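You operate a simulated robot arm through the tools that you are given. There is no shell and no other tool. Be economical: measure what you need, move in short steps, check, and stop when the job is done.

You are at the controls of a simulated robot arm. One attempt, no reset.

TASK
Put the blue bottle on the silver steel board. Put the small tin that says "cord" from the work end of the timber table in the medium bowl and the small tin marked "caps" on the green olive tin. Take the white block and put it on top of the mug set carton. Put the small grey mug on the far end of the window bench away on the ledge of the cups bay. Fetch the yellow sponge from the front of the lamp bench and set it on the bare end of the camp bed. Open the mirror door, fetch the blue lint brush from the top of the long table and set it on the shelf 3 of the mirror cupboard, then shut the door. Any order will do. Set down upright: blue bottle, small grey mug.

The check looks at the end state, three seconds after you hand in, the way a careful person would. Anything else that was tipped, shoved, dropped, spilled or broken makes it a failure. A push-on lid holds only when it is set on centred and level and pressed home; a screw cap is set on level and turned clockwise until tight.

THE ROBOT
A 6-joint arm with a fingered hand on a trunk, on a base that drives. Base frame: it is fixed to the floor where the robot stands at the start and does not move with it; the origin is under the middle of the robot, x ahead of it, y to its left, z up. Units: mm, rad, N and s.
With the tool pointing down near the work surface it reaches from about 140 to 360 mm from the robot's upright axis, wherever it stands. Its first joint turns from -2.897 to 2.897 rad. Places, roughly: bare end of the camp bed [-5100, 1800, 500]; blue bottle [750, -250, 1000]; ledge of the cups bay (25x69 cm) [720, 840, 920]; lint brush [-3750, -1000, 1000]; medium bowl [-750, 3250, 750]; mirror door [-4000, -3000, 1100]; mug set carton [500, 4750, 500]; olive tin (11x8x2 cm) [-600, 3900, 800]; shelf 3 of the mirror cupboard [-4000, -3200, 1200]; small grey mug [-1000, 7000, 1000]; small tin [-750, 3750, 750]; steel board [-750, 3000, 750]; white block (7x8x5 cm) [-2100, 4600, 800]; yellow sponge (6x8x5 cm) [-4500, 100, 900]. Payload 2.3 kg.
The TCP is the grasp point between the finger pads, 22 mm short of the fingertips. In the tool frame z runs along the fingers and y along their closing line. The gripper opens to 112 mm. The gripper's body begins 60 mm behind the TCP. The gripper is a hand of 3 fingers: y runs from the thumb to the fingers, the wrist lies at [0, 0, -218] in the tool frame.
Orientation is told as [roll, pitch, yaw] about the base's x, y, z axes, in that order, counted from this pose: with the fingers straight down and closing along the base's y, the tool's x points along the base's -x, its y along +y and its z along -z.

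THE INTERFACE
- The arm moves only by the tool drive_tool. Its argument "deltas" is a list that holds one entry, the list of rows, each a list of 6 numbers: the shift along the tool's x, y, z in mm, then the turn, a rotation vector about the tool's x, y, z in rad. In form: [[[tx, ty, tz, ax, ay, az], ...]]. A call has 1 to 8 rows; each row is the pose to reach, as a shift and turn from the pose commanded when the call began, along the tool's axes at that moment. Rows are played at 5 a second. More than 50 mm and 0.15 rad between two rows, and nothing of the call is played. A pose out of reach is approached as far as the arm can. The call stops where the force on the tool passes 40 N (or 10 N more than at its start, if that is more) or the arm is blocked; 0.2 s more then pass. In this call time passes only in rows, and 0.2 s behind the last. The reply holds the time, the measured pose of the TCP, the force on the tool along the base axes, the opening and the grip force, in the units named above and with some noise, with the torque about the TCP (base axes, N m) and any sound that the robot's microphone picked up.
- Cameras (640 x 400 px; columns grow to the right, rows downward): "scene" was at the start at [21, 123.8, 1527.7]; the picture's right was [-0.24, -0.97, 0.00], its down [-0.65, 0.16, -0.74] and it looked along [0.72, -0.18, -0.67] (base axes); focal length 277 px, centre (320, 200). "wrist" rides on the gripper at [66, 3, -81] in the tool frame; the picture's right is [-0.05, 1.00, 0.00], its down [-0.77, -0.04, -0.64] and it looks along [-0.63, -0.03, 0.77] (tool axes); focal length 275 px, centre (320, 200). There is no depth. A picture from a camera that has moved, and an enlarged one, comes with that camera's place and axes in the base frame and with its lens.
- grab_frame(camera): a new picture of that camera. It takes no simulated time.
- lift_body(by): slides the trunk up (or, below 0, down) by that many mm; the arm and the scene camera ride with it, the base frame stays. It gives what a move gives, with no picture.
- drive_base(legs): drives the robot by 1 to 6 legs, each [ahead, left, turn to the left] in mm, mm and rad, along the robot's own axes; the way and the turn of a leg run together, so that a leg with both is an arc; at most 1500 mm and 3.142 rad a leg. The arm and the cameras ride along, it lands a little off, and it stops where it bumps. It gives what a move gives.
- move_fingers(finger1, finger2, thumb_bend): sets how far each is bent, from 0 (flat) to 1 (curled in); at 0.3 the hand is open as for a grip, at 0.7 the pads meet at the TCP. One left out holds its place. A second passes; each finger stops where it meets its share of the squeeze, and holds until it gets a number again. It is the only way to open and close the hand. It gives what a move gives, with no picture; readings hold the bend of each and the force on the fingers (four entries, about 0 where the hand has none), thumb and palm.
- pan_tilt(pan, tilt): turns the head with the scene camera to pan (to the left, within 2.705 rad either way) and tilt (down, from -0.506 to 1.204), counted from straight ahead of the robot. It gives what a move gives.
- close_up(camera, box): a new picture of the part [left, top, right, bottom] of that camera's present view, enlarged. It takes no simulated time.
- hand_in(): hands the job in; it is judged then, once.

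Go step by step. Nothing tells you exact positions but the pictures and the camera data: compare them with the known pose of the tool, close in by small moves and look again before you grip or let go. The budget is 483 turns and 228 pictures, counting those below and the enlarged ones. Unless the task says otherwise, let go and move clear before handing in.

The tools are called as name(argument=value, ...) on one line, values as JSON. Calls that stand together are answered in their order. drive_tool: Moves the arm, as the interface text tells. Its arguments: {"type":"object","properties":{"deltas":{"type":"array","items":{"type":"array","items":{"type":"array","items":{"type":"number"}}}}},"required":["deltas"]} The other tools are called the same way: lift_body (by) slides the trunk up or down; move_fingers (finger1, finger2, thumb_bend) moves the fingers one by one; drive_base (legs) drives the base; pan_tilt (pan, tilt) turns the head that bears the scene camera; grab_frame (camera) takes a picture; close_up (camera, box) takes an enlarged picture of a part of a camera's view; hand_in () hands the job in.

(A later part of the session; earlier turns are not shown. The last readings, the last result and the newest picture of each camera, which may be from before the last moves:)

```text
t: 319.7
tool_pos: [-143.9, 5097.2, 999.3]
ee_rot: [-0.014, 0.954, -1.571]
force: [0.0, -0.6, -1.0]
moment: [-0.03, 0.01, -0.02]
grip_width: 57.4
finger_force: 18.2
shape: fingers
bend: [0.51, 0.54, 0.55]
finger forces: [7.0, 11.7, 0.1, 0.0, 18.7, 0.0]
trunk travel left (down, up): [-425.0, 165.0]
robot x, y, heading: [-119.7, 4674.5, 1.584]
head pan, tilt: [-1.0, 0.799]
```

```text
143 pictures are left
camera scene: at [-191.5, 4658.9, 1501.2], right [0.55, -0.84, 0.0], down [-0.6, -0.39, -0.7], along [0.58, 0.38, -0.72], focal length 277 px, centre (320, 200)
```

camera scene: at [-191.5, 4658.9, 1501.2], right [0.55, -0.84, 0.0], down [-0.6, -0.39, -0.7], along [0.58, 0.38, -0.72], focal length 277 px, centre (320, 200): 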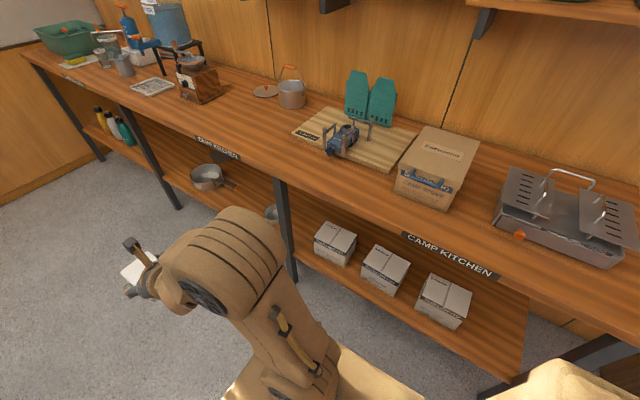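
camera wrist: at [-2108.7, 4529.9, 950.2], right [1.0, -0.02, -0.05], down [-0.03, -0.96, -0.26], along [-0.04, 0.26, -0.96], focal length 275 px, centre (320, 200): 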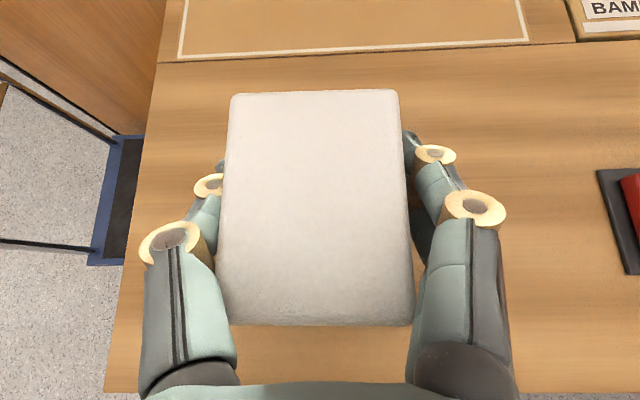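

close_up(camera="scene", box=[290, 200, 500, 340])

```text
2.86 times, centred on (395, 270) of scene
camera zoom: at [-191.5, 4658.9, 1501.2], right [0.55, -0.84, 0.0], down [-0.6, -0.39, -0.7], along [0.58, 0.38, -0.72], focal length 791 px, centre (106, 0)
```

zoom: 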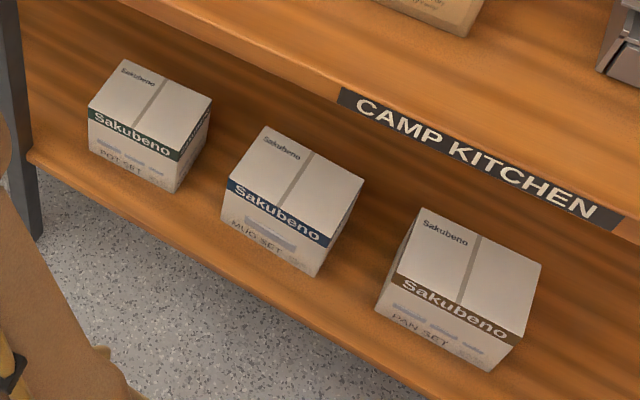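

The middle carton is the MUG SET, top around (466,4758,500). I turn to face it and lower the trunk.

drive_base(legs=[[62, 0, 0], [0, 0, -1.58]])

lift_body(by=-330)

pan_tilt(pan=0.2, tilt=0.8)

grab_frame(camera="scene")

grab_frame(camera="wrist")

```text
t: 324.4
tool_pos: [305.8, 4762.9, 999.4]
ee_rot: [-0.014, 0.954, -3.129]
force: [0.1, -0.6, -1.4]
moment: [-0.03, 0.01, 0.02]
grip_width: 57.5
finger_force: 18.3
shape: fingers
bend: [0.51, 0.54, 0.55]
finger forces: [7.0, 11.0, 0.0, 0.1, 18.0, 0.0]
trunk travel left (down, up): [-425.0, 165.0]
robot x, y, heading: [-120.5, 4732.5, 0.02]
head pan, tilt: [-1.0, 0.799]
```

```text
t: 327.7
tool_pos: [305.3, 4762.9, 669.5]
ee_rot: [-0.014, 0.954, -3.128]
force: [0.3, 0.7, -1.1]
moment: [-0.04, -0.03, -0.04]
grip_width: 57.1
finger_force: 17.9
shape: fingers
bend: [0.51, 0.54, 0.55]
finger forces: [7.0, 10.9, 0.0, 0.1, 18.0, 0.1]
trunk travel left (down, up): [-95.0, 495.0]
robot x, y, heading: [-118.6, 4733.7, 0.023]
head pan, tilt: [-1.0, 0.799]
```

```text
t: 329.1
tool_pos: [306.8, 4763.3, 670.6]
ee_rot: [-0.013, 0.954, -3.127]
force: [0.7, 0.3, -1.1]
moment: [0.01, -0.03, -0.01]
grip_width: 57.2
finger_force: 17.2
shape: fingers
bend: [0.51, 0.54, 0.55]
finger forces: [7.0, 11.0, 0.0, 0.0, 17.9, 0.0]
trunk travel left (down, up): [-95.0, 495.0]
robot x, y, heading: [-117.4, 4731.4, 0.023]
head pan, tilt: [0.201, 0.799]
```

```text
141 pictures are left
camera scene: at [-103.2, 4893.2, 1171.2], right [0.22, -0.98, 0.0], down [-0.7, -0.16, -0.7], along [0.68, 0.15, -0.72], focal length 277 px, centre (320, 200)
```

scene: 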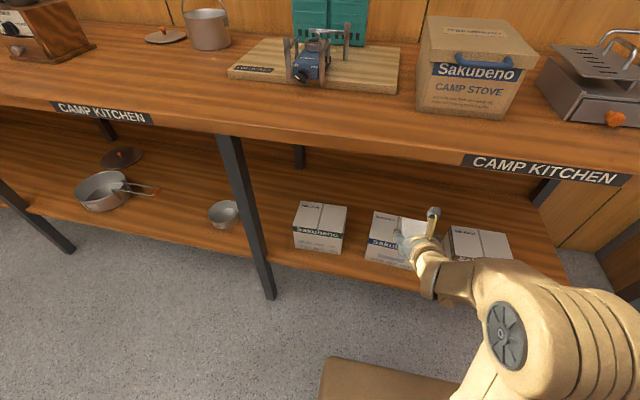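

```text
140 pictures are left
camera wrist: at [278.9, 4758.2, 770.2], right [0.0, -1.0, -0.05], down [-0.97, 0.01, -0.26], along [0.26, 0.04, -0.96], focal length 275 px, centre (320, 200)
```

wrist: 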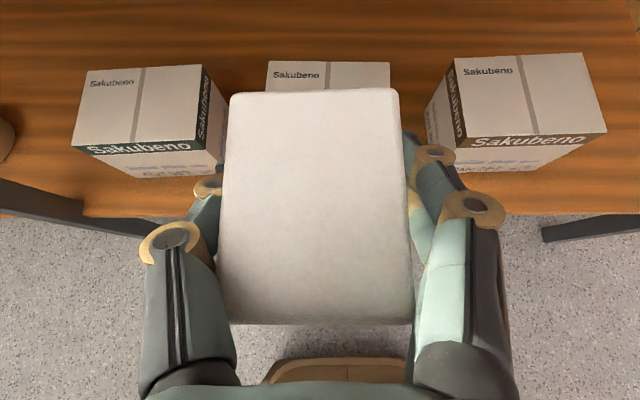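

Carton top works out near z≈452, centre (500,4758), with plenty of headroom under the bench. I lower the trunk fully and move in above it.

lift_body(by=-94)

drive_base(legs=[[140, 0, -0.015]])

grab_frame(camera="wrist")

grab_frame(camera="scene")

```text
t: 330.4
tool_pos: [305.8, 4763.4, 576.1]
ee_rot: [-0.014, 0.955, -3.127]
force: [0.0, -0.3, -0.3]
moment: [-0.01, -0.02, 0.03]
grip_width: 57.4
finger_force: 18.2
shape: fingers
bend: [0.51, 0.54, 0.55]
finger forces: [7.0, 10.9, 0.1, 0.0, 17.9, 0.0]
trunk travel left (down, up): [-1.0, 589.0]
robot x, y, heading: [-119.6, 4731.5, 0.018]
head pan, tilt: [0.201, 0.799]
```

```text
t: 331.7
tool_pos: [447.7, 4758.2, 575.7]
ee_rot: [-0.015, 0.954, 3.14]
force: [0.0, -0.2, -0.9]
moment: [-0.02, 0.01, -0.01]
grip_width: 57.6
finger_force: 18.0
shape: fingers
bend: [0.51, 0.54, 0.55]
finger forces: [7.0, 11.0, 0.0, 0.1, 17.9, 0.0]
trunk travel left (down, up): [-1.0, 589.0]
robot x, y, heading: [21.2, 4736.3, 0.007]
head pan, tilt: [0.201, 0.799]
```

```text
139 pictures are left
camera wrist: at [420.9, 4753.6, 676.2], right [-0.02, -1.0, -0.05], down [-0.96, 0.03, -0.26], along [0.26, 0.04, -0.96], focal length 275 px, centre (320, 200)
```

wrist: 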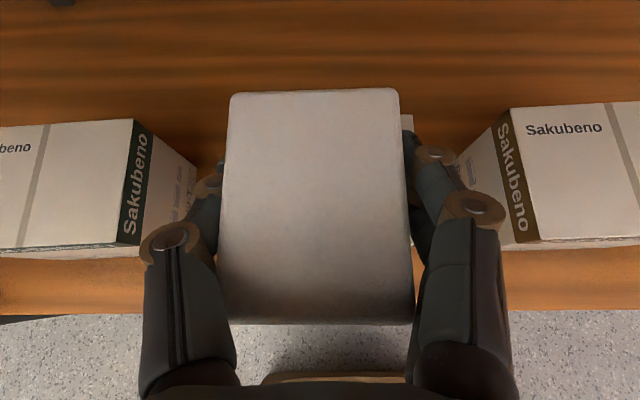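

```text
138 pictures are left
camera scene: at [40.9, 4894.7, 1077.2], right [0.2, -0.98, 0.0], down [-0.7, -0.15, -0.7], along [0.68, 0.14, -0.72], focal length 277 px, centre (320, 200)
```

scene: 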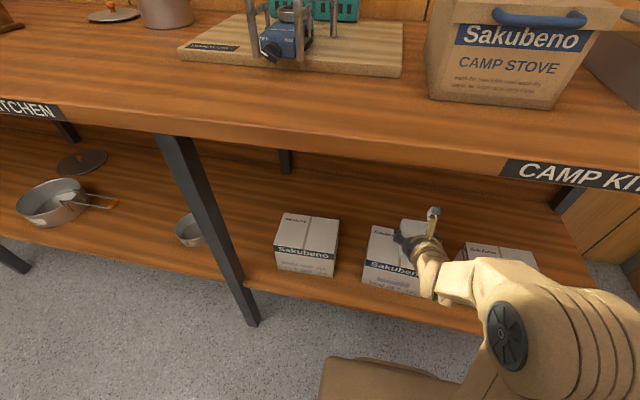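

Position agrees. I move 55 mm forward and lower in steps.

drive_tool(deltas=[[[16, 0, 23, 0, 0, 0], [32, 0, 45, 0, 0, 0], [7.4, 0, 62, 0, 0, 0], [-17, 0, 80, 0, 0, 0], [-26, 0, 86, 0, 0, 0]]])

grab_frame(camera="wrist")

close_up(camera="scene", box=[330, 170, 530, 310])

```text
t: 332.9
tool_pos: [503.5, 4759.1, 505.3]
ee_rot: [-0.015, 0.953, 3.138]
force: [0.3, 0.6, -1.1]
moment: [0.0, -0.03, -0.02]
grip_width: 57.5
finger_force: 17.7
shape: fingers
bend: [0.51, 0.53, 0.55]
finger forces: [7.0, 10.7, 0.0, 0.0, 17.6, 0.0]
trunk travel left (down, up): [-1.0, 589.0]
robot x, y, heading: [23.8, 4735.6, 0.002]
head pan, tilt: [0.201, 0.799]
```

```text
137 pictures are left
camera wrist: at [475.1, 4753.8, 605.4], right [-0.02, -1.0, -0.05], down [-0.96, 0.03, -0.26], along [0.26, 0.04, -0.96], focal length 275 px, centre (320, 200)
```

wrist: 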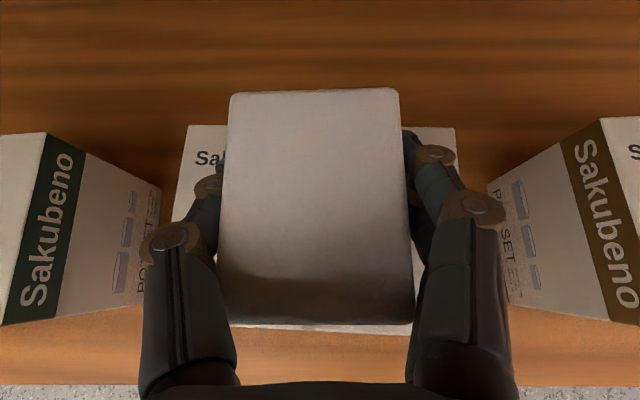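

```text
2.86 times, centred on (430, 240) of scene
camera zoom: at [41.0, 4894.7, 1077.2], right [0.2, -0.98, 0.0], down [-0.7, -0.15, -0.7], along [0.68, 0.14, -0.72], focal length 791 px, centre (6, 86)
```

zoom: 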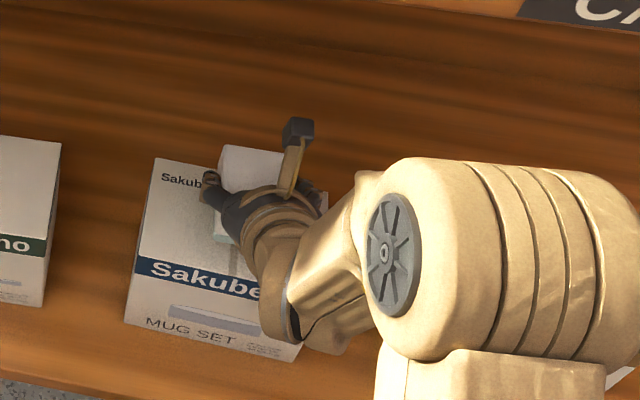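

drive_tool(deltas=[[[-3.3, 0, 2.3, 0, 0, 0], [-6.5, 0, 4.6, 0, 0, 0], [-9, 0, 6.4, 0, 0, 0]]])

```text
t: 333.7
tool_pos: [502.3, 4759.6, 493.8]
ee_rot: [-0.013, 0.954, 3.141]
force: [0.0, 0.9, -0.8]
moment: [0.0, -0.01, -0.01]
grip_width: 57.3
finger_force: 17.4
shape: fingers
bend: [0.51, 0.53, 0.55]
finger forces: [7.0, 10.7, 0.1, 0.1, 17.6, 0.0]
trunk travel left (down, up): [-1.0, 589.0]
robot x, y, heading: [24.0, 4733.8, 0.003]
head pan, tilt: [0.201, 0.799]
```

drive_tool(deltas=[[[-2.5, 0, 1.7, 0, 0, 0], [-4.9, 0, 3.5, 0, 0, 0]]])

close_up(camera="scene", box=[350, 190, 450, 290])

```text
t: 334.3
tool_pos: [502.9, 4759.4, 488.4]
ee_rot: [-0.017, 0.956, 3.139]
force: [-0.1, 0.1, -0.1]
moment: [-0.04, 0.01, 0.03]
grip_width: 57.7
finger_force: 17.0
shape: fingers
bend: [0.51, 0.53, 0.55]
finger forces: [7.0, 10.7, 0.1, 0.0, 17.6, 0.0]
trunk travel left (down, up): [-1.0, 589.0]
robot x, y, heading: [20.4, 4737.5, -0.0]
head pan, tilt: [0.201, 0.799]
```

```text
4.00 times, centred on (400, 240) of scene
camera zoom: at [41.0, 4894.7, 1077.2], right [0.2, -0.98, 0.0], down [-0.7, -0.15, -0.7], along [0.68, 0.14, -0.72], focal length 1107 px, centre (0, 40)
```

zoom: 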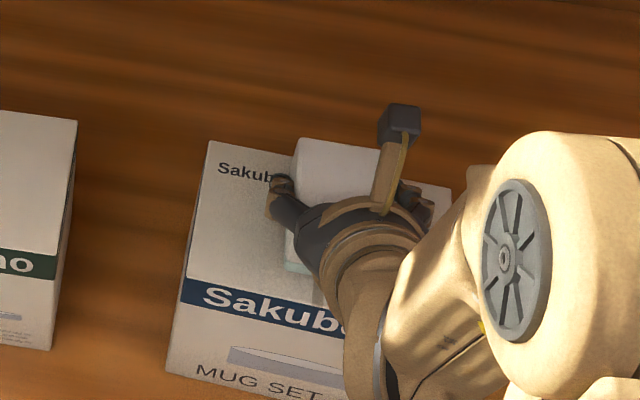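

Still no contact; continuing down in small steps.

drive_tool(deltas=[[[-2.5, 0, 1.7, 0, 0, 0], [-4.9, 0, 3.5, 0, 0, 0], [-7.3, 0, 5.2, 0, 0, 0]]])

```text
t: 335.1
tool_pos: [502.9, 4759.3, 481.3]
ee_rot: [-0.014, 0.956, 3.14]
force: [0.3, 0.0, 8.6]
moment: [0.04, 0.37, 0.0]
grip_width: 57.3
finger_force: 21.1
shape: fingers
bend: [0.51, 0.54, 0.55]
finger forces: [6.7, 14.0, 0.1, 0.0, 21.3, 0.1]
trunk travel left (down, up): [-1.0, 589.0]
robot x, y, heading: [26.5, 4735.6, 0.002]
head pan, tilt: [0.201, 0.799]
```

Contact. Releasing and withdrawing.

move_fingers(finger1=0.45, finger2=0.45, thumb_bend=0.45)

move_fingers(finger1=0.32, finger2=0.32, thumb_bend=0.32)

drive_tool(deltas=[[[0, 0, -30, 0, 0, 0], [0, 0, -70, 0, 0, 0], [0, 0, -110, 0, 0, 0]]])

grab_frame(camera="wrist")

```text
t: 336.1
tool_pos: [503.5, 4760.2, 480.0]
ee_rot: [-0.014, 0.956, 3.141]
force: [2.1, 1.4, 9.6]
moment: [0.11, 0.39, -0.07]
grip_width: 69.9
finger_force: 5.3
shape: fingers
bend: [0.45, 0.45, 0.45]
finger forces: [0.0, 3.7, 0.1, 0.1, 6.9, 0.0]
trunk travel left (down, up): [-1.0, 589.0]
robot x, y, heading: [22.1, 4732.8, 0.008]
head pan, tilt: [0.201, 0.799]
```

```text
t: 337.1
tool_pos: [502.4, 4758.9, 478.7]
ee_rot: [-0.013, 0.955, 3.14]
force: [0.6, -0.3, 0.5]
moment: [0.0, 0.02, 0.0]
grip_width: 105.7
finger_force: 0.1
shape: fingers
bend: [0.32, 0.32, 0.32]
finger forces: [0.0, 0.0, 0.0, 0.1, 0.3, 0.1]
trunk travel left (down, up): [-1.0, 589.0]
robot x, y, heading: [23.2, 4737.3, 0.006]
head pan, tilt: [0.201, 0.799]
```

```text
t: 337.9
tool_pos: [440.9, 4763.8, 547.6]
ee_rot: [-0.014, 0.952, 3.142]
force: [-0.1, 0.2, -0.7]
moment: [-0.02, 0.0, -0.03]
grip_width: 106.0
finger_force: 0.1
shape: fingers
bend: [0.32, 0.32, 0.32]
finger forces: [0.0, 0.1, 0.1, 0.1, 0.0, 0.1]
out of reach, approached as far as the arm can: row 3
trunk travel left (down, up): [-1.0, 589.0]
robot x, y, heading: [25.1, 4733.4, 0.002]
head pan, tilt: [0.201, 0.799]
```

```text
134 pictures are left
camera wrist: at [413.2, 4758.7, 648.5], right [-0.02, -1.0, -0.05], down [-0.97, 0.03, -0.26], along [0.26, 0.04, -0.96], focal length 275 px, centre (320, 200)
```

wrist: 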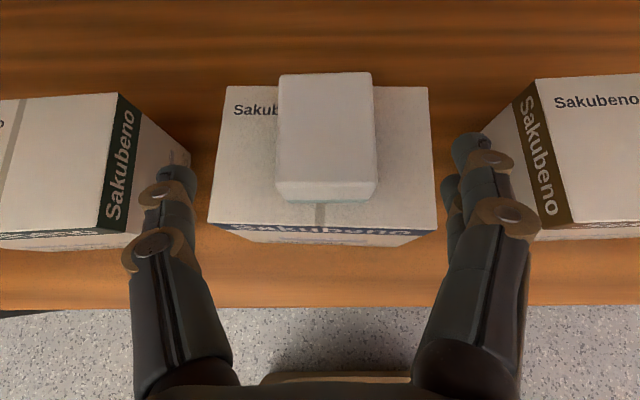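

The white block sits on the mug set carton. I back out, raise, and travel to the west side for the sponge.

drive_base(legs=[[-160, 0, 0]])

lift_body(by=450)

drive_base(legs=[[0, -1320, 0], [0, -1320, 0], [0, -1320, 0], [0, 0, 3.14], [1300, 0, 0], [1300, 0, 0]])

pan_tilt(pan=0.3, tilt=0.35)

grab_frame(camera="scene")

```text
t: 339.3
tool_pos: [282.3, 4763.2, 548.5]
ee_rot: [-0.014, 0.954, 3.141]
force: [0.5, -0.7, -0.3]
moment: [-0.01, 0.02, -0.04]
grip_width: 105.9
finger_force: 0.1
shape: fingers
bend: [0.32, 0.32, 0.32]
finger forces: [0.1, 0.0, 0.1, 0.0, 0.1, 0.1]
trunk travel left (down, up): [-1.0, 589.0]
robot x, y, heading: [-135.9, 4732.3, 0.001]
head pan, tilt: [0.201, 0.799]
```

```text
refused: 450 is not a number from -400 to 400
```

```text
t: 378.3
tool_pos: [-3213.7, 838.9, 547.2]
ee_rot: [-0.014, 0.953, -0.049]
force: [-0.9, 1.0, 0.5]
moment: [0.01, -0.01, -0.02]
grip_width: 105.6
finger_force: 0.1
shape: fingers
bend: [0.32, 0.32, 0.32]
finger forces: [0.0, 0.1, 0.0, 0.0, 0.0, 0.0]
trunk travel left (down, up): [-1.0, 589.0]
robot x, y, heading: [-2792.0, 851.6, 3.1]
head pan, tilt: [0.201, 0.799]
```

```text
t: 379.2
tool_pos: [-3213.8, 838.4, 548.0]
ee_rot: [-0.013, 0.954, -0.05]
force: [0.2, 0.3, -0.3]
moment: [0.02, 0.02, -0.01]
grip_width: 105.7
finger_force: 0.0
shape: fingers
bend: [0.32, 0.32, 0.32]
finger forces: [0.1, 0.0, 0.0, 0.0, 0.1, 0.1]
trunk travel left (down, up): [-1.0, 589.0]
robot x, y, heading: [-2795.6, 849.9, 3.097]
head pan, tilt: [0.3, 0.351]
```

```text
133 pictures are left
camera scene: at [-2831.7, 684.1, 1116.7], right [-0.25, 0.97, 0.0], down [0.33, 0.09, -0.94], along [-0.91, -0.24, -0.34], focal length 277 px, centre (320, 200)
```

scene: 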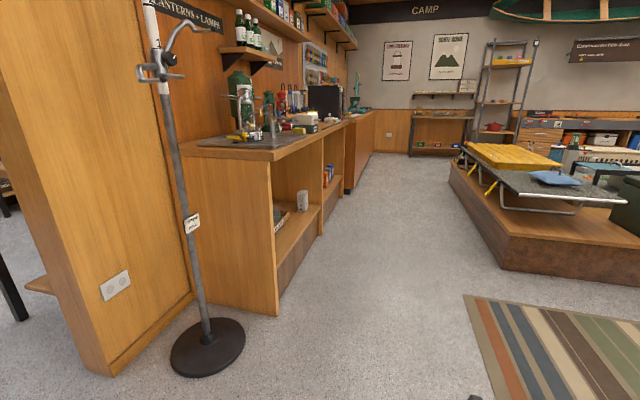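

lift_body(by=400)

drive_base(legs=[[900, 0, 0.04]])

grab_frame(camera="scene")

```text
t: 383.0
tool_pos: [-3212.9, 838.7, 948.7]
ee_rot: [-0.013, 0.953, -0.05]
force: [-0.6, -0.4, -0.8]
moment: [-0.02, -0.02, 0.0]
grip_width: 105.7
finger_force: 0.1
shape: fingers
bend: [0.32, 0.32, 0.32]
finger forces: [0.0, 0.0, 0.0, 0.1, 0.0, 0.0]
trunk travel left (down, up): [-401.0, 189.0]
robot x, y, heading: [-2799.8, 845.8, 3.097]
head pan, tilt: [0.3, 0.351]
```

```text
t: 387.7
tool_pos: [-4109.4, 834.4, 947.4]
ee_rot: [-0.013, 0.953, 0.0]
force: [-0.4, 0.4, 0.1]
moment: [0.01, 0.02, 0.02]
grip_width: 105.4
finger_force: 0.1
shape: fingers
bend: [0.32, 0.32, 0.32]
finger forces: [0.0, 0.1, 0.0, 0.0, 0.0, 0.0]
trunk travel left (down, up): [-401.0, 189.0]
robot x, y, heading: [-3693.5, 864.2, -3.137]
head pan, tilt: [0.3, 0.351]
```

```text
132 pictures are left
camera scene: at [-3720.7, 699.7, 1516.8], right [-0.3, 0.95, 0.0], down [0.33, 0.1, -0.94], along [-0.9, -0.28, -0.34], focal length 277 px, centre (320, 200)
```

scene: 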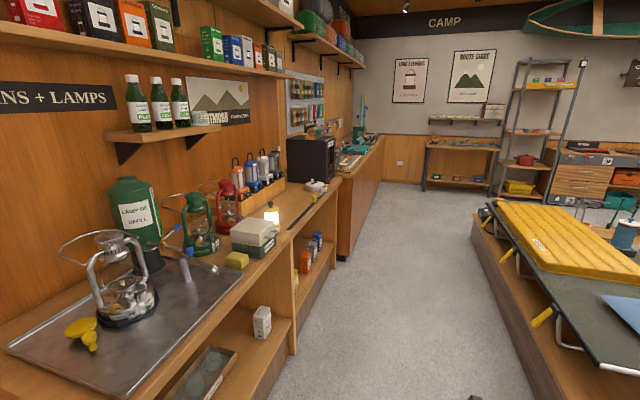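

Yellow sponge spotted at about (-4517,115) near the lamp bench front. Zooming on its neighbours.

close_up(camera="scene", box=[160, 200, 320, 300])

close_up(camera="scene", box=[460, 180, 640, 400])

```text
4.00 times, centred on (240, 250) of scene
camera zoom: at [-3720.7, 699.7, 1516.8], right [-0.3, 0.95, 0.0], down [0.33, 0.1, -0.94], along [-0.9, -0.28, -0.34], focal length 1107 px, centre (640, 0)
```

zoom: 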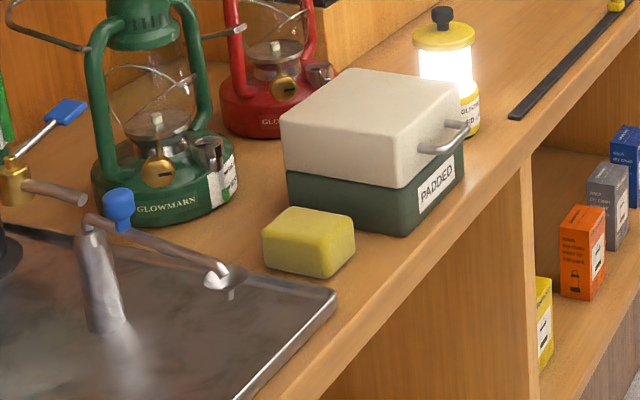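

```text
1.82 times, centred on (550, 290) of scene
camera zoom: at [-3720.7, 699.7, 1516.8], right [-0.3, 0.95, 0.0], down [0.33, 0.1, -0.94], along [-0.9, -0.28, -0.34], focal length 503 px, centre (-98, 36)
```

zoom: 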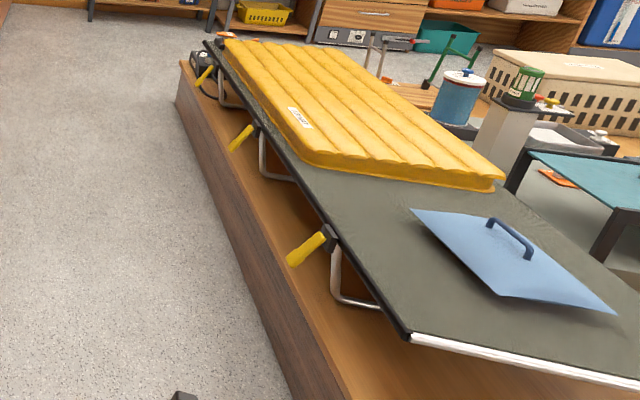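

The sponge sits beside the padded box. I move in front of the lamp bench and look with the wrist camera.

drive_base(legs=[[810, 0, 0], [0, 0, 1.571], [150, 0, 0]])

lift_body(by=100)

drive_base(legs=[[110, 0, 0]])

grab_frame(camera="wrist")

```text
t: 396.9
tool_pos: [-4454.3, 291.5, 947.8]
ee_rot: [-0.013, 0.952, 1.589]
force: [-0.5, -0.4, 0.8]
moment: [-0.01, 0.0, -0.01]
grip_width: 105.8
finger_force: 0.0
shape: fingers
bend: [0.32, 0.32, 0.32]
finger forces: [0.0, 0.1, 0.0, 0.1, 0.1, 0.0]
trunk travel left (down, up): [-401.0, 189.0]
robot x, y, heading: [-4492.9, 710.2, -1.548]
head pan, tilt: [0.3, 0.351]
```

```text
t: 398.2
tool_pos: [-4454.7, 292.5, 1047.2]
ee_rot: [-0.013, 0.954, 1.59]
force: [-0.3, 0.3, 0.6]
moment: [0.04, -0.02, -0.01]
grip_width: 106.0
finger_force: 0.1
shape: fingers
bend: [0.32, 0.32, 0.32]
finger forces: [0.1, 0.0, 0.0, 0.0, 0.0, 0.0]
trunk travel left (down, up): [-501.0, 89.0]
robot x, y, heading: [-4495.4, 702.8, -1.541]
head pan, tilt: [0.3, 0.351]
```

```text
t: 399.4
tool_pos: [-4452.3, 182.2, 1046.7]
ee_rot: [-0.013, 0.951, 1.589]
force: [-0.3, 0.4, -0.5]
moment: [-0.01, 0.0, 0.0]
grip_width: 105.8
finger_force: 0.1
shape: fingers
bend: [0.32, 0.32, 0.32]
finger forces: [0.1, 0.0, 0.1, 0.1, 0.0, 0.1]
trunk travel left (down, up): [-501.0, 89.0]
robot x, y, heading: [-4487.0, 603.5, -1.543]
head pan, tilt: [0.3, 0.351]
```

```text
129 pictures are left
camera wrist: at [-4457.1, 208.7, 1148.2], right [-1.0, 0.0, -0.05], down [0.01, 0.97, -0.26], along [0.05, -0.26, -0.96], focal length 275 px, centre (320, 200)
```

wrist: 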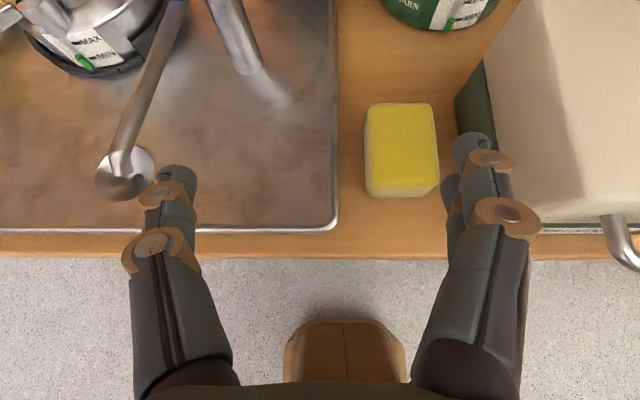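

Sponge top is z≈911 at about (-4521,87), with ~35 mm to the padded box. I narrow the hand, align by driving, and lower.

move_fingers(finger1=0.4, finger2=0.4, thumb_bend=0.4)

drive_base(legs=[[80, -69, -0.02]])

lift_body(by=-70)

grab_frame(camera="wrist")

```text
t: 400.4
tool_pos: [-4451.8, 182.7, 1047.0]
ee_rot: [-0.016, 0.954, 1.591]
force: [0.0, -0.5, -0.8]
moment: [-0.03, -0.01, 0.01]
grip_width: 84.3
finger_force: 0.2
shape: fingers
bend: [0.4, 0.4, 0.4]
finger forces: [0.0, 0.0, 0.0, 0.1, 0.0, 0.0]
trunk travel left (down, up): [-501.0, 89.0]
robot x, y, heading: [-4490.3, 601.1, -1.547]
head pan, tilt: [0.3, 0.351]
```

```text
t: 401.6
tool_pos: [-4528.4, 99.9, 1047.6]
ee_rot: [-0.015, 0.95, 1.571]
force: [1.3, -1.1, 0.2]
moment: [0.02, -0.02, 0.06]
grip_width: 84.4
finger_force: 0.1
shape: fingers
bend: [0.4, 0.4, 0.4]
finger forces: [0.0, 0.0, 0.1, 0.1, 0.1, 0.1]
trunk travel left (down, up): [-501.0, 89.0]
robot x, y, heading: [-4554.9, 519.5, -1.56]
head pan, tilt: [0.3, 0.351]
```

```text
t: 402.0
tool_pos: [-4525.8, 96.4, 1040.6]
ee_rot: [-0.001, 0.981, 1.592]
force: [3.5, 6.3, 18.8]
moment: [-0.11, 1.01, -0.32]
grip_width: 84.6
finger_force: 9.2
shape: fingers
bend: [0.4, 0.39, 0.4]
finger forces: [0.0, 19.0, 0.1, 0.1, 0.0, 0.0]
trunk travel left (down, up): [-487.0, 103.0]
robot x, y, heading: [-4555.7, 516.6, -1.564]
head pan, tilt: [0.3, 0.351]
stopped: the force on the tool passed its limit at 55 N (the readings are from after the stop); the commanded pose is now the measured one
```

```text
128 pictures are left
camera wrist: at [-4529.7, 126.2, 1141.1], right [-1.0, 0.0, -0.04], down [0.01, 0.96, -0.29], along [0.04, -0.29, -0.96], focal length 275 px, centre (320, 200)
```

wrist: 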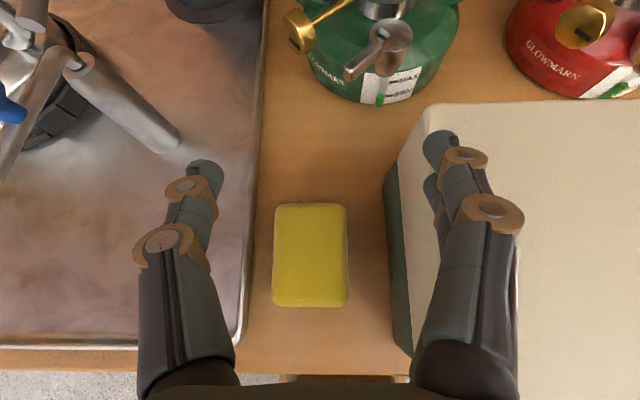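

The finger touched the top of the padded box, which is taller than I judged. I raise, check the box, and switch to a tool-down grip closing front-to-back.

lift_body(by=80)

drive_tool(deltas=[[[0, 0, 0, 0, -0.14, 0], [0, 0, 0, 0, -0.28, 0], [0, 0, 0, 0, -0.42, 0], [0, 0, 0, 0, -0.56, 0], [0, 0, 0, 0, -0.7, 0], [0, 0, 0, 0, -0.84, 0], [0, 0, 0, 0, -0.975, 0]]])

drive_tool(deltas=[[[0, 0, 0, 0, 0, 0.15], [0, 0, 0, 0, 0, 0.3], [0, 0, 0, 0, 0, 0.45], [0, 0, 0, 0, 0, 0.6], [0, 0, 0, 0, 0, 0.75], [0, 0, 0, 0, 0, 0.9], [0, 0, 0, 0, 0, 1.05], [0, 0, 0, 0, 0, 1.2]]])

drive_tool(deltas=[[[0, 0, 0, 0, 0, 0.12], [0, 0, 0, 0, 0, 0.25], [0, 0, 0, 0, 0, 0.37]]])

grab_frame(camera="wrist")

```text
t: 403.2
tool_pos: [-4527.1, 96.8, 1119.1]
ee_rot: [-0.003, 0.975, 1.589]
force: [-0.5, -0.3, 0.6]
moment: [0.02, 0.02, -0.02]
grip_width: 84.4
finger_force: 0.2
shape: fingers
bend: [0.4, 0.4, 0.4]
finger forces: [0.1, 0.1, 0.1, 0.0, 0.0, 0.1]
trunk travel left (down, up): [-567.0, 23.0]
robot x, y, heading: [-4556.3, 518.8, -1.561]
head pan, tilt: [0.3, 0.351]
```

```text
t: 404.8
tool_pos: [-4526.3, 95.9, 1119.2]
ee_rot: [0.0, -0.002, 1.591]
force: [0.2, -0.6, 0.8]
moment: [0.01, 0.0, 0.02]
grip_width: 84.1
finger_force: 0.1
shape: fingers
bend: [0.4, 0.4, 0.4]
finger forces: [0.1, 0.0, 0.0, 0.0, 0.0, 0.0]
out of reach, approached as far as the arm can: row 2, 3
trunk travel left (down, up): [-567.0, 23.0]
robot x, y, heading: [-4556.0, 519.0, -1.568]
head pan, tilt: [0.3, 0.351]
```

```text
t: 406.6
tool_pos: [-4527.0, 95.9, 1120.6]
ee_rot: [0.0, -0.002, 0.387]
force: [-0.5, 0.6, 0.5]
moment: [0.01, 0.03, 0.0]
grip_width: 84.2
finger_force: 0.1
shape: fingers
bend: [0.4, 0.4, 0.4]
finger forces: [0.1, 0.1, 0.0, 0.0, 0.0, 0.0]
trunk travel left (down, up): [-567.0, 23.0]
robot x, y, heading: [-4560.5, 515.6, -1.567]
head pan, tilt: [0.3, 0.351]
```

```text
t: 407.4
tool_pos: [-4527.0, 96.2, 1120.0]
ee_rot: [-0.001, -0.002, 0.02]
force: [1.5, 0.7, 0.3]
moment: [-0.02, 0.04, 0.0]
grip_width: 84.3
finger_force: 0.1
shape: fingers
bend: [0.4, 0.4, 0.4]
finger forces: [0.0, 0.0, 0.0, 0.1, 0.0, 0.0]
trunk travel left (down, up): [-567.0, 23.0]
robot x, y, heading: [-4557.1, 521.8, -1.564]
head pan, tilt: [0.3, 0.351]
```

```text
127 pictures are left
camera wrist: at [-4593.2, 97.3, 1200.2], right [0.03, 1.0, 0.0], down [0.77, -0.02, 0.64], along [0.64, -0.02, -0.77], focal length 275 px, centre (320, 200)
```

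wrist: 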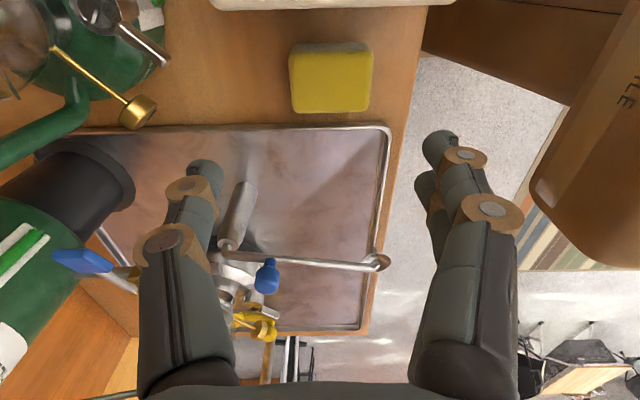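

The camera would be on the box side; I spin the hand half a turn the other way so it hangs over the tray side.

drive_tool(deltas=[[[0, 0, 0, 0, 0, -0.15], [0, 0, 0, 0, 0, -0.3], [0, 0, 0, 0, 0, -0.45], [0, 0, 0, 0, 0, -0.6], [0, 0, 0, 0, 0, -0.75], [0, 0, 0, 0, 0, -0.9], [0, 0, 0, 0, 0, -1.05], [0, 0, 0, 0, 0, -1.2]]])

drive_tool(deltas=[[[0, 0, 0, 0, 0, -0.15], [0, 0, 0, 0, 0, -0.3], [0, 0, 0, 0, 0, -0.45], [0, 0, 0, 0, 0, -0.6], [0, 0, 0, 0, 0, -0.75], [0, 0, 0, 0, 0, -0.9], [0, 0, 0, 0, 0, -1.05], [0, 0, 0, 0, 0, -1.2]]])

drive_tool(deltas=[[[0, 0, 0, 0, 0, -0.15], [0, 0, 0, 0, 0, -0.3], [0, 0, 0, 0, 0, -0.45], [0, 0, 0, 0, 0, -0.6], [0, 0, 0, 0, 0, -0.74]]])

grab_frame(camera="wrist")

```text
t: 409.2
tool_pos: [-4525.9, 96.1, 1119.5]
ee_rot: [-0.003, -0.001, 1.223]
force: [-0.1, 0.0, 0.2]
moment: [0.0, 0.0, -0.01]
grip_width: 84.3
finger_force: 0.0
shape: fingers
bend: [0.4, 0.4, 0.4]
finger forces: [0.1, 0.0, 0.0, 0.0, 0.1, 0.0]
trunk travel left (down, up): [-567.0, 23.0]
robot x, y, heading: [-4554.5, 518.3, -1.568]
head pan, tilt: [0.3, 0.351]
```

```text
t: 411.0
tool_pos: [-4526.4, 96.5, 1120.1]
ee_rot: [-0.003, 0.0, 2.423]
force: [0.1, -0.2, 0.7]
moment: [-0.01, -0.05, 0.04]
grip_width: 84.1
finger_force: 0.1
shape: fingers
bend: [0.4, 0.4, 0.4]
finger forces: [0.1, 0.0, 0.0, 0.0, 0.1, 0.0]
trunk travel left (down, up): [-567.0, 23.0]
robot x, y, heading: [-4558.8, 515.2, -1.567]
head pan, tilt: [0.3, 0.351]
```

```text
t: 412.2
tool_pos: [-4526.3, 97.2, 1120.1]
ee_rot: [-0.001, 0.0, -3.119]
force: [0.2, -0.5, -0.3]
moment: [-0.02, -0.02, 0.0]
grip_width: 84.2
finger_force: 0.0
shape: fingers
bend: [0.4, 0.4, 0.4]
finger forces: [0.0, 0.1, 0.0, 0.0, 0.1, 0.0]
trunk travel left (down, up): [-567.0, 23.0]
robot x, y, heading: [-4556.6, 518.5, -1.562]
head pan, tilt: [0.3, 0.351]
```

```text
126 pictures are left
camera wrist: at [-4460.9, 94.1, 1199.9], right [-0.02, -1.0, 0.0], down [-0.77, 0.02, 0.63], along [-0.63, 0.02, -0.77], focal length 275 px, centre (320, 200)
```

wrist: 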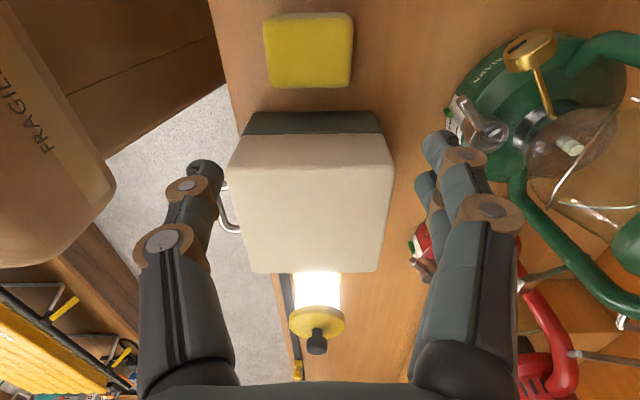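

Sponge centre triangulates to (-4511,106), top z≈922, and there is ample room now. Opening and descending.

move_fingers(finger1=0.3, finger2=0.3, thumb_bend=0.3)

drive_tool(deltas=[[[15, -9, 40, 0, 0, 0], [15, -9, 80, 0, 0, 0], [15, -9, 120, 0, 0, 0], [15, -9, 160, 0, 0, 0]]])

grab_frame(camera="wrist")

```text
t: 413.2
tool_pos: [-4527.9, 96.5, 1118.2]
ee_rot: [-0.002, 0.002, -3.123]
force: [0.3, 0.5, 0.2]
moment: [0.0, -0.04, 0.02]
grip_width: 111.1
finger_force: 0.1
shape: fingers
bend: [0.3, 0.3, 0.3]
finger forces: [0.1, 0.0, 0.0, 0.0, 0.0, 0.0]
trunk travel left (down, up): [-567.0, 23.0]
robot x, y, heading: [-4559.2, 518.1, -1.567]
head pan, tilt: [0.3, 0.351]
```

```text
t: 414.2
tool_pos: [-4513.0, 105.6, 959.4]
ee_rot: [0.0, 0.003, -3.122]
force: [-0.1, -0.2, -0.1]
moment: [-0.01, 0.04, -0.03]
grip_width: 111.3
finger_force: 0.1
shape: fingers
bend: [0.3, 0.3, 0.3]
finger forces: [0.0, 0.0, 0.1, 0.0, 0.1, 0.1]
trunk travel left (down, up): [-567.0, 23.0]
robot x, y, heading: [-4556.0, 519.1, -1.568]
head pan, tilt: [0.3, 0.351]
```

```text
125 pictures are left
camera wrist: at [-4446.9, 103.4, 1040.6], right [-0.03, -1.0, 0.0], down [-0.77, 0.02, 0.63], along [-0.63, 0.02, -0.77], focal length 275 px, centre (320, 200)
```

wrist: 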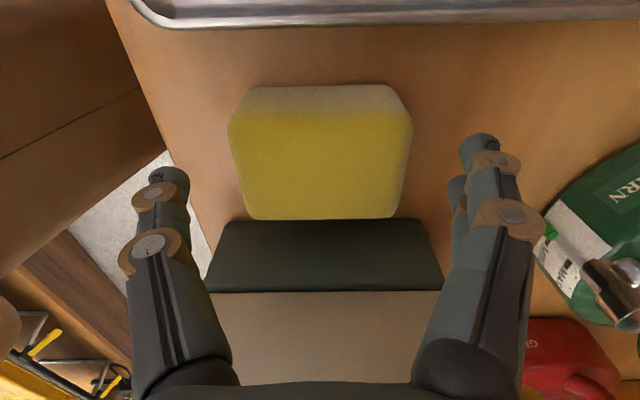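

drive_tool(deltas=[[[1, 0, 25, 0, 0, 0], [2, 0, 45, 0, 0, 0], [2, 0, 55, 0, 0, 0]]])

move_fingers(finger1=0.6, finger2=0.6, thumb_bend=0.6)

drive_tool(deltas=[[[0, 0, -15, 0, 0, 0], [0, 0, -50, 0, 0, 0]]])

grab_frame(camera="wrist")

```text
t: 414.9
tool_pos: [-4509.4, 104.6, 919.5]
ee_rot: [0.016, 0.004, -3.123]
force: [-1.7, 4.8, 26.5]
moment: [-0.29, 0.04, 0.0]
grip_width: 114.7
finger_force: 13.5
shape: fingers
bend: [0.31, 0.31, 0.29]
finger forces: [8.0, 8.7, 0.0, 0.1, 10.5, 0.0]
trunk travel left (down, up): [-567.0, 23.0]
robot x, y, heading: [-4559.1, 518.7, -1.568]
head pan, tilt: [0.3, 0.351]
stopped in row 3: the force on the tool passed its limit at 53 N (the readings are from after the stop); the commanded pose is now the measured one
```

```text
t: 415.4
tool_pos: [-4508.5, 101.1, 918.9]
ee_rot: [0.025, 0.003, -3.121]
force: [-1.2, -1.5, 36.3]
moment: [-0.55, 0.01, -0.03]
grip_width: 106.8
finger_force: 17.4
shape: fingers
bend: [0.36, 0.36, 0.37]
finger forces: [11.2, 11.1, 0.0, 0.0, 13.4, 0.1]
trunk travel left (down, up): [-567.0, 23.0]
robot x, y, heading: [-4556.9, 518.6, -1.566]
head pan, tilt: [0.3, 0.351]
stopped: the force on the tool passed its limit at 41 N (the readings are from after the stop); the commanded pose is now the measured one
```

```text
t: 416.0
tool_pos: [-4508.3, 103.1, 966.8]
ee_rot: [0.016, 0.003, -3.124]
force: [-0.3, 0.2, -0.2]
moment: [0.03, 0.01, 0.0]
grip_width: 74.2
finger_force: 2.9
shape: fingers
bend: [0.45, 0.45, 0.43]
finger forces: [1.7, 1.1, 0.0, 0.1, 3.0, 0.0]
trunk travel left (down, up): [-567.0, 23.0]
robot x, y, heading: [-4559.5, 517.7, -1.567]
head pan, tilt: [0.3, 0.351]
```

```text
124 pictures are left
camera wrist: at [-4442.3, 101.3, 1047.8], right [-0.03, -1.0, 0.01], down [-0.77, 0.03, 0.63], along [-0.63, 0.01, -0.77], focal length 275 px, centre (320, 200)
```

wrist: 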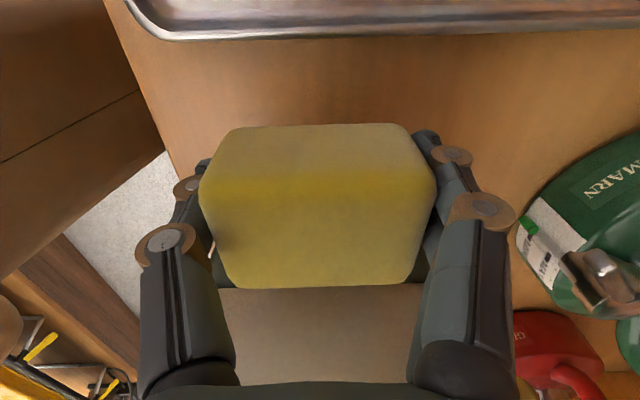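

The bench is higher than thought, but the sponge is in the fingers. I tighten the grip.

move_fingers(finger1=0.6, finger2=0.6, thumb_bend=0.6)

grab_frame(camera="wrist")

```text
t: 417.0
tool_pos: [-4508.3, 101.0, 966.7]
ee_rot: [0.015, 0.004, -3.122]
force: [-0.4, -0.5, -0.7]
moment: [0.02, 0.03, 0.0]
grip_width: 70.4
finger_force: 21.7
shape: fingers
bend: [0.47, 0.47, 0.51]
finger forces: [11.0, 10.3, 0.0, 0.0, 21.3, 0.1]
trunk travel left (down, up): [-567.0, 23.0]
robot x, y, heading: [-4558.3, 518.3, -1.568]
head pan, tilt: [0.3, 0.351]
```

```text
123 pictures are left
camera wrist: at [-4442.2, 100.0, 1047.6], right [-0.03, -1.0, 0.01], down [-0.77, 0.03, 0.63], along [-0.63, 0.01, -0.77], focal length 275 px, centre (320, 200)
```

wrist: 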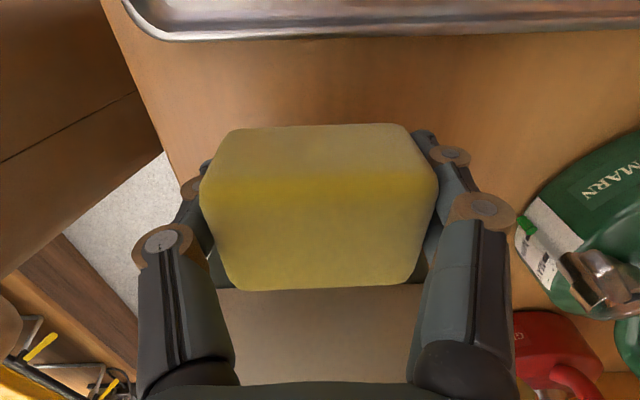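

Secure now. I lift clear, back away, turn around and approach the camp bed.

drive_tool(deltas=[[[0, 0, -40, 0, 0, 0], [0, 0, -80, 0, 0, 0], [0, 0, -110, 0, 0, 0]]])

drive_base(legs=[[-260, 0, 0], [0, 0, 3.137], [0, 540, 0], [250, 0, 0]])

pan_tilt(pan=0.0, tilt=0.8)

grab_frame(camera="scene")

```text
t: 417.8
tool_pos: [-4508.6, 102.9, 1077.9]
ee_rot: [0.017, 0.002, -3.121]
force: [0.5, 0.0, -0.5]
moment: [0.02, 0.03, 0.01]
grip_width: 70.1
finger_force: 19.7
shape: fingers
bend: [0.47, 0.47, 0.51]
finger forces: [9.9, 9.3, 0.0, 0.1, 19.2, 0.1]
trunk travel left (down, up): [-567.0, 23.0]
robot x, y, heading: [-4559.7, 517.1, -1.565]
head pan, tilt: [0.3, 0.351]
```

```text
t: 431.1
tool_pos: [-5143.2, 1442.4, 1077.4]
ee_rot: [0.012, 0.004, 0.019]
force: [0.7, 0.0, -0.7]
moment: [-0.02, 0.0, -0.01]
grip_width: 69.6
finger_force: 18.4
shape: fingers
bend: [0.47, 0.48, 0.52]
finger forces: [9.8, 9.2, 0.1, 0.0, 19.0, 0.0]
trunk travel left (down, up): [-567.0, 23.0]
robot x, y, heading: [-5093.5, 1023.3, 1.58]
head pan, tilt: [0.3, 0.351]
```

```text
t: 432.0
tool_pos: [-5142.9, 1442.0, 1076.5]
ee_rot: [0.017, 0.002, 0.018]
force: [0.3, -0.4, -0.3]
moment: [0.01, -0.04, 0.0]
grip_width: 69.7
finger_force: 18.8
shape: fingers
bend: [0.47, 0.48, 0.52]
finger forces: [9.8, 9.1, 0.0, 0.0, 18.8, 0.1]
trunk travel left (down, up): [-567.0, 23.0]
robot x, y, heading: [-5093.1, 1024.0, 1.577]
head pan, tilt: [0.0, 0.799]
```

```text
122 pictures are left
camera scene: at [-5233.8, 1048.8, 1643.1], right [1.0, 0.01, 0.0], down [0.0, -0.72, -0.7], along [0.0, 0.7, -0.72], focal length 277 px, centre (320, 200)
```

scene: 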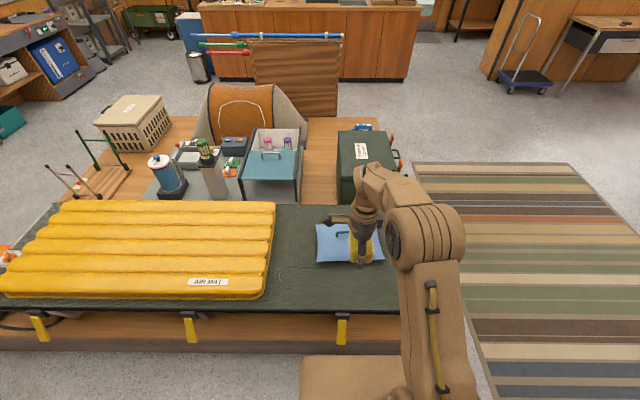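

The front strip of the bare end is free at about (-5143,1635). I move up and lower.

drive_base(legs=[[193, 0, -0.008]])

lift_body(by=-400)

grab_frame(camera="wrist")

grab_frame(camera="scene")

```text
t: 433.6
tool_pos: [-5138.5, 1629.9, 1077.2]
ee_rot: [0.014, 0.003, 0.01]
force: [-0.7, 0.0, -0.5]
moment: [0.0, 0.02, 0.01]
grip_width: 69.6
finger_force: 18.8
shape: fingers
bend: [0.47, 0.48, 0.52]
finger forces: [9.8, 9.3, 0.0, 0.0, 18.9, 0.0]
trunk travel left (down, up): [-567.0, 23.0]
robot x, y, heading: [-5091.1, 1214.8, 1.568]
head pan, tilt: [0.0, 0.799]
```

```text
t: 437.4
tool_pos: [-5138.4, 1630.6, 676.8]
ee_rot: [0.017, 0.004, 0.01]
force: [0.0, -0.2, -1.8]
moment: [-0.02, -0.02, -0.06]
grip_width: 69.7
finger_force: 18.7
shape: fingers
bend: [0.47, 0.48, 0.52]
finger forces: [9.8, 9.2, 0.0, 0.1, 18.9, 0.1]
trunk travel left (down, up): [-167.0, 423.0]
robot x, y, heading: [-5093.6, 1211.9, 1.569]
head pan, tilt: [0.0, 0.799]
```

```text
121 pictures are left
camera wrist: at [-5204.5, 1631.1, 758.2], right [0.04, 1.0, 0.01], down [0.77, -0.04, 0.63], along [0.63, -0.01, -0.77], focal length 275 px, centre (320, 200)
```

wrist: 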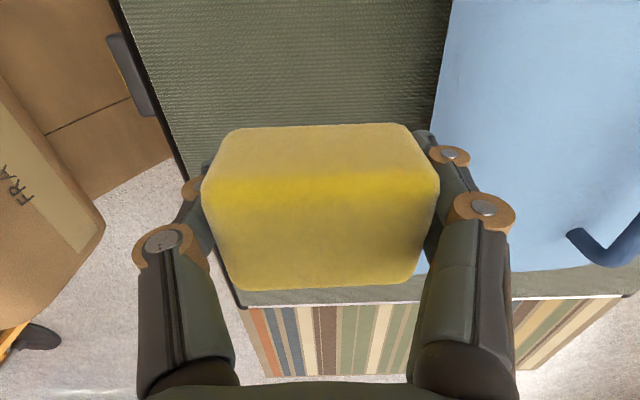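

```text
120 pictures are left
camera scene: at [-5233.8, 1238.8, 1243.1], right [1.0, 0.0, 0.0], down [0.0, -0.72, -0.7], along [0.0, 0.7, -0.72], focal length 277 px, centre (320, 200)
```

scene: 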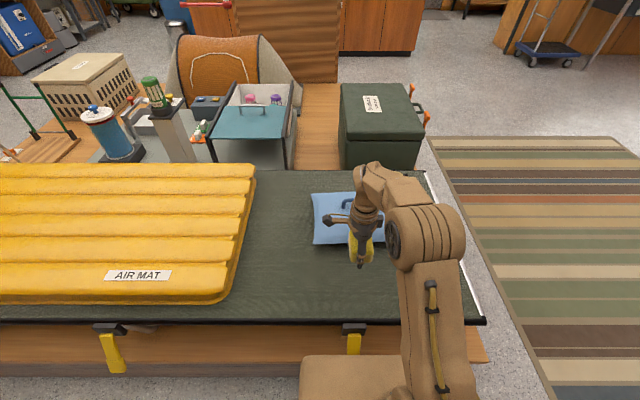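

Bed surface is about z≈544; the spot is clear. Lowering the sponge.

drive_tool(deltas=[[[0, 0, 45, 0, 0, 0], [0, 0, 80, 0, 0, 0]]])

drive_tool(deltas=[[[0, 0, 5, 0, 0, 0], [0, 0, 10, 0, 0, 0], [0, 0, 15, 0, 0, 0]]])

grab_frame(camera="wrist")

```text
t: 438.0
tool_pos: [-5137.9, 1632.3, 596.2]
ee_rot: [0.016, 0.004, 0.011]
force: [-0.3, 0.0, 0.2]
moment: [0.0, -0.01, -0.01]
grip_width: 69.8
finger_force: 19.1
shape: fingers
bend: [0.47, 0.48, 0.52]
finger forces: [9.6, 9.1, 0.1, 0.0, 18.8, 0.0]
trunk travel left (down, up): [-167.0, 423.0]
robot x, y, heading: [-5090.6, 1217.3, 1.568]
head pan, tilt: [0.0, 0.799]
```

```text
t: 438.8
tool_pos: [-5138.0, 1632.7, 581.0]
ee_rot: [0.015, 0.003, 0.012]
force: [-0.7, -0.4, -0.7]
moment: [0.0, 0.01, -0.03]
grip_width: 69.5
finger_force: 18.9
shape: fingers
bend: [0.47, 0.48, 0.52]
finger forces: [9.7, 9.1, 0.1, 0.0, 18.8, 0.0]
trunk travel left (down, up): [-167.0, 423.0]
robot x, y, heading: [-5092.5, 1216.1, 1.566]
head pan, tilt: [0.0, 0.799]
```

```text
119 pictures are left
camera wrist: at [-5203.7, 1633.4, 662.9], right [0.04, 1.0, 0.02], down [0.77, -0.04, 0.63], along [0.63, -0.01, -0.77], focal length 275 px, centre (320, 200)
```

wrist: 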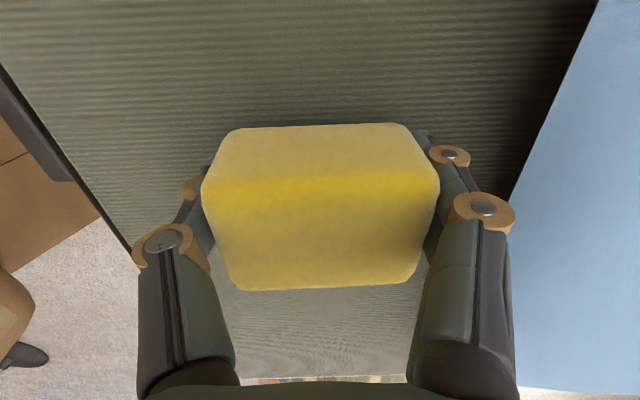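

drive_tool(deltas=[[[0, 0, 4, 0, 0, 0], [0, 0, 8, 0, 0, 0], [0, 0, 12, 0, 0, 0]]])

```text
t: 439.6
tool_pos: [-5139.0, 1632.6, 570.5]
ee_rot: [0.013, 0.005, 0.01]
force: [0.4, 0.0, -0.6]
moment: [0.02, -0.01, 0.06]
grip_width: 69.8
finger_force: 18.6
shape: fingers
bend: [0.47, 0.48, 0.52]
finger forces: [9.8, 9.1, 0.1, 0.0, 18.8, 0.0]
trunk travel left (down, up): [-167.0, 423.0]
robot x, y, heading: [-5092.9, 1215.6, 1.569]
head pan, tilt: [0.0, 0.799]
```

drive_tool(deltas=[[[0, 0, 4, 0, 0, 0], [0, 0, 8, 0, 0, 0], [0, 0, 12, 0, 0, 0]]])

grab_frame(camera="wrist")

```text
t: 440.3
tool_pos: [-5138.6, 1633.7, 566.3]
ee_rot: [0.027, 0.006, 0.011]
force: [2.6, -0.2, 30.5]
moment: [-0.97, -0.12, 0.09]
grip_width: 70.3
finger_force: 30.4
shape: fingers
bend: [0.49, 0.5, 0.53]
finger forces: [9.3, 11.3, 0.0, 0.0, 40.5, 0.0]
trunk travel left (down, up): [-167.0, 423.0]
robot x, y, heading: [-5095.6, 1214.8, 1.567]
head pan, tilt: [0.0, 0.799]
stopped in row 3: the force on the tool passed its limit at 47 N (the readings are from after the stop); the commanded pose is now the measured one
```

```text
118 pictures are left
camera wrist: at [-5204.1, 1633.8, 647.1], right [0.04, 1.0, 0.03], down [0.77, -0.05, 0.63], along [0.63, 0.0, -0.78], focal length 275 px, centre (320, 200)
```

wrist: 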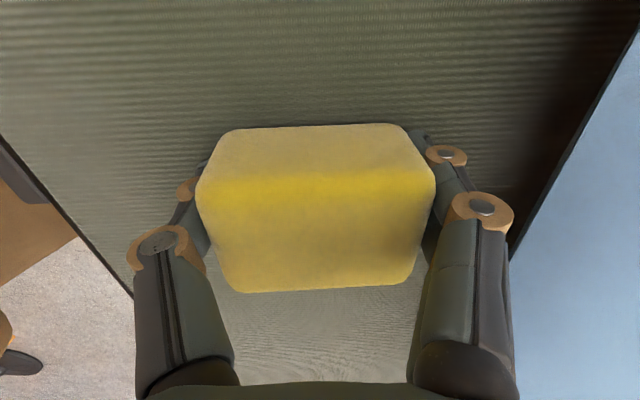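

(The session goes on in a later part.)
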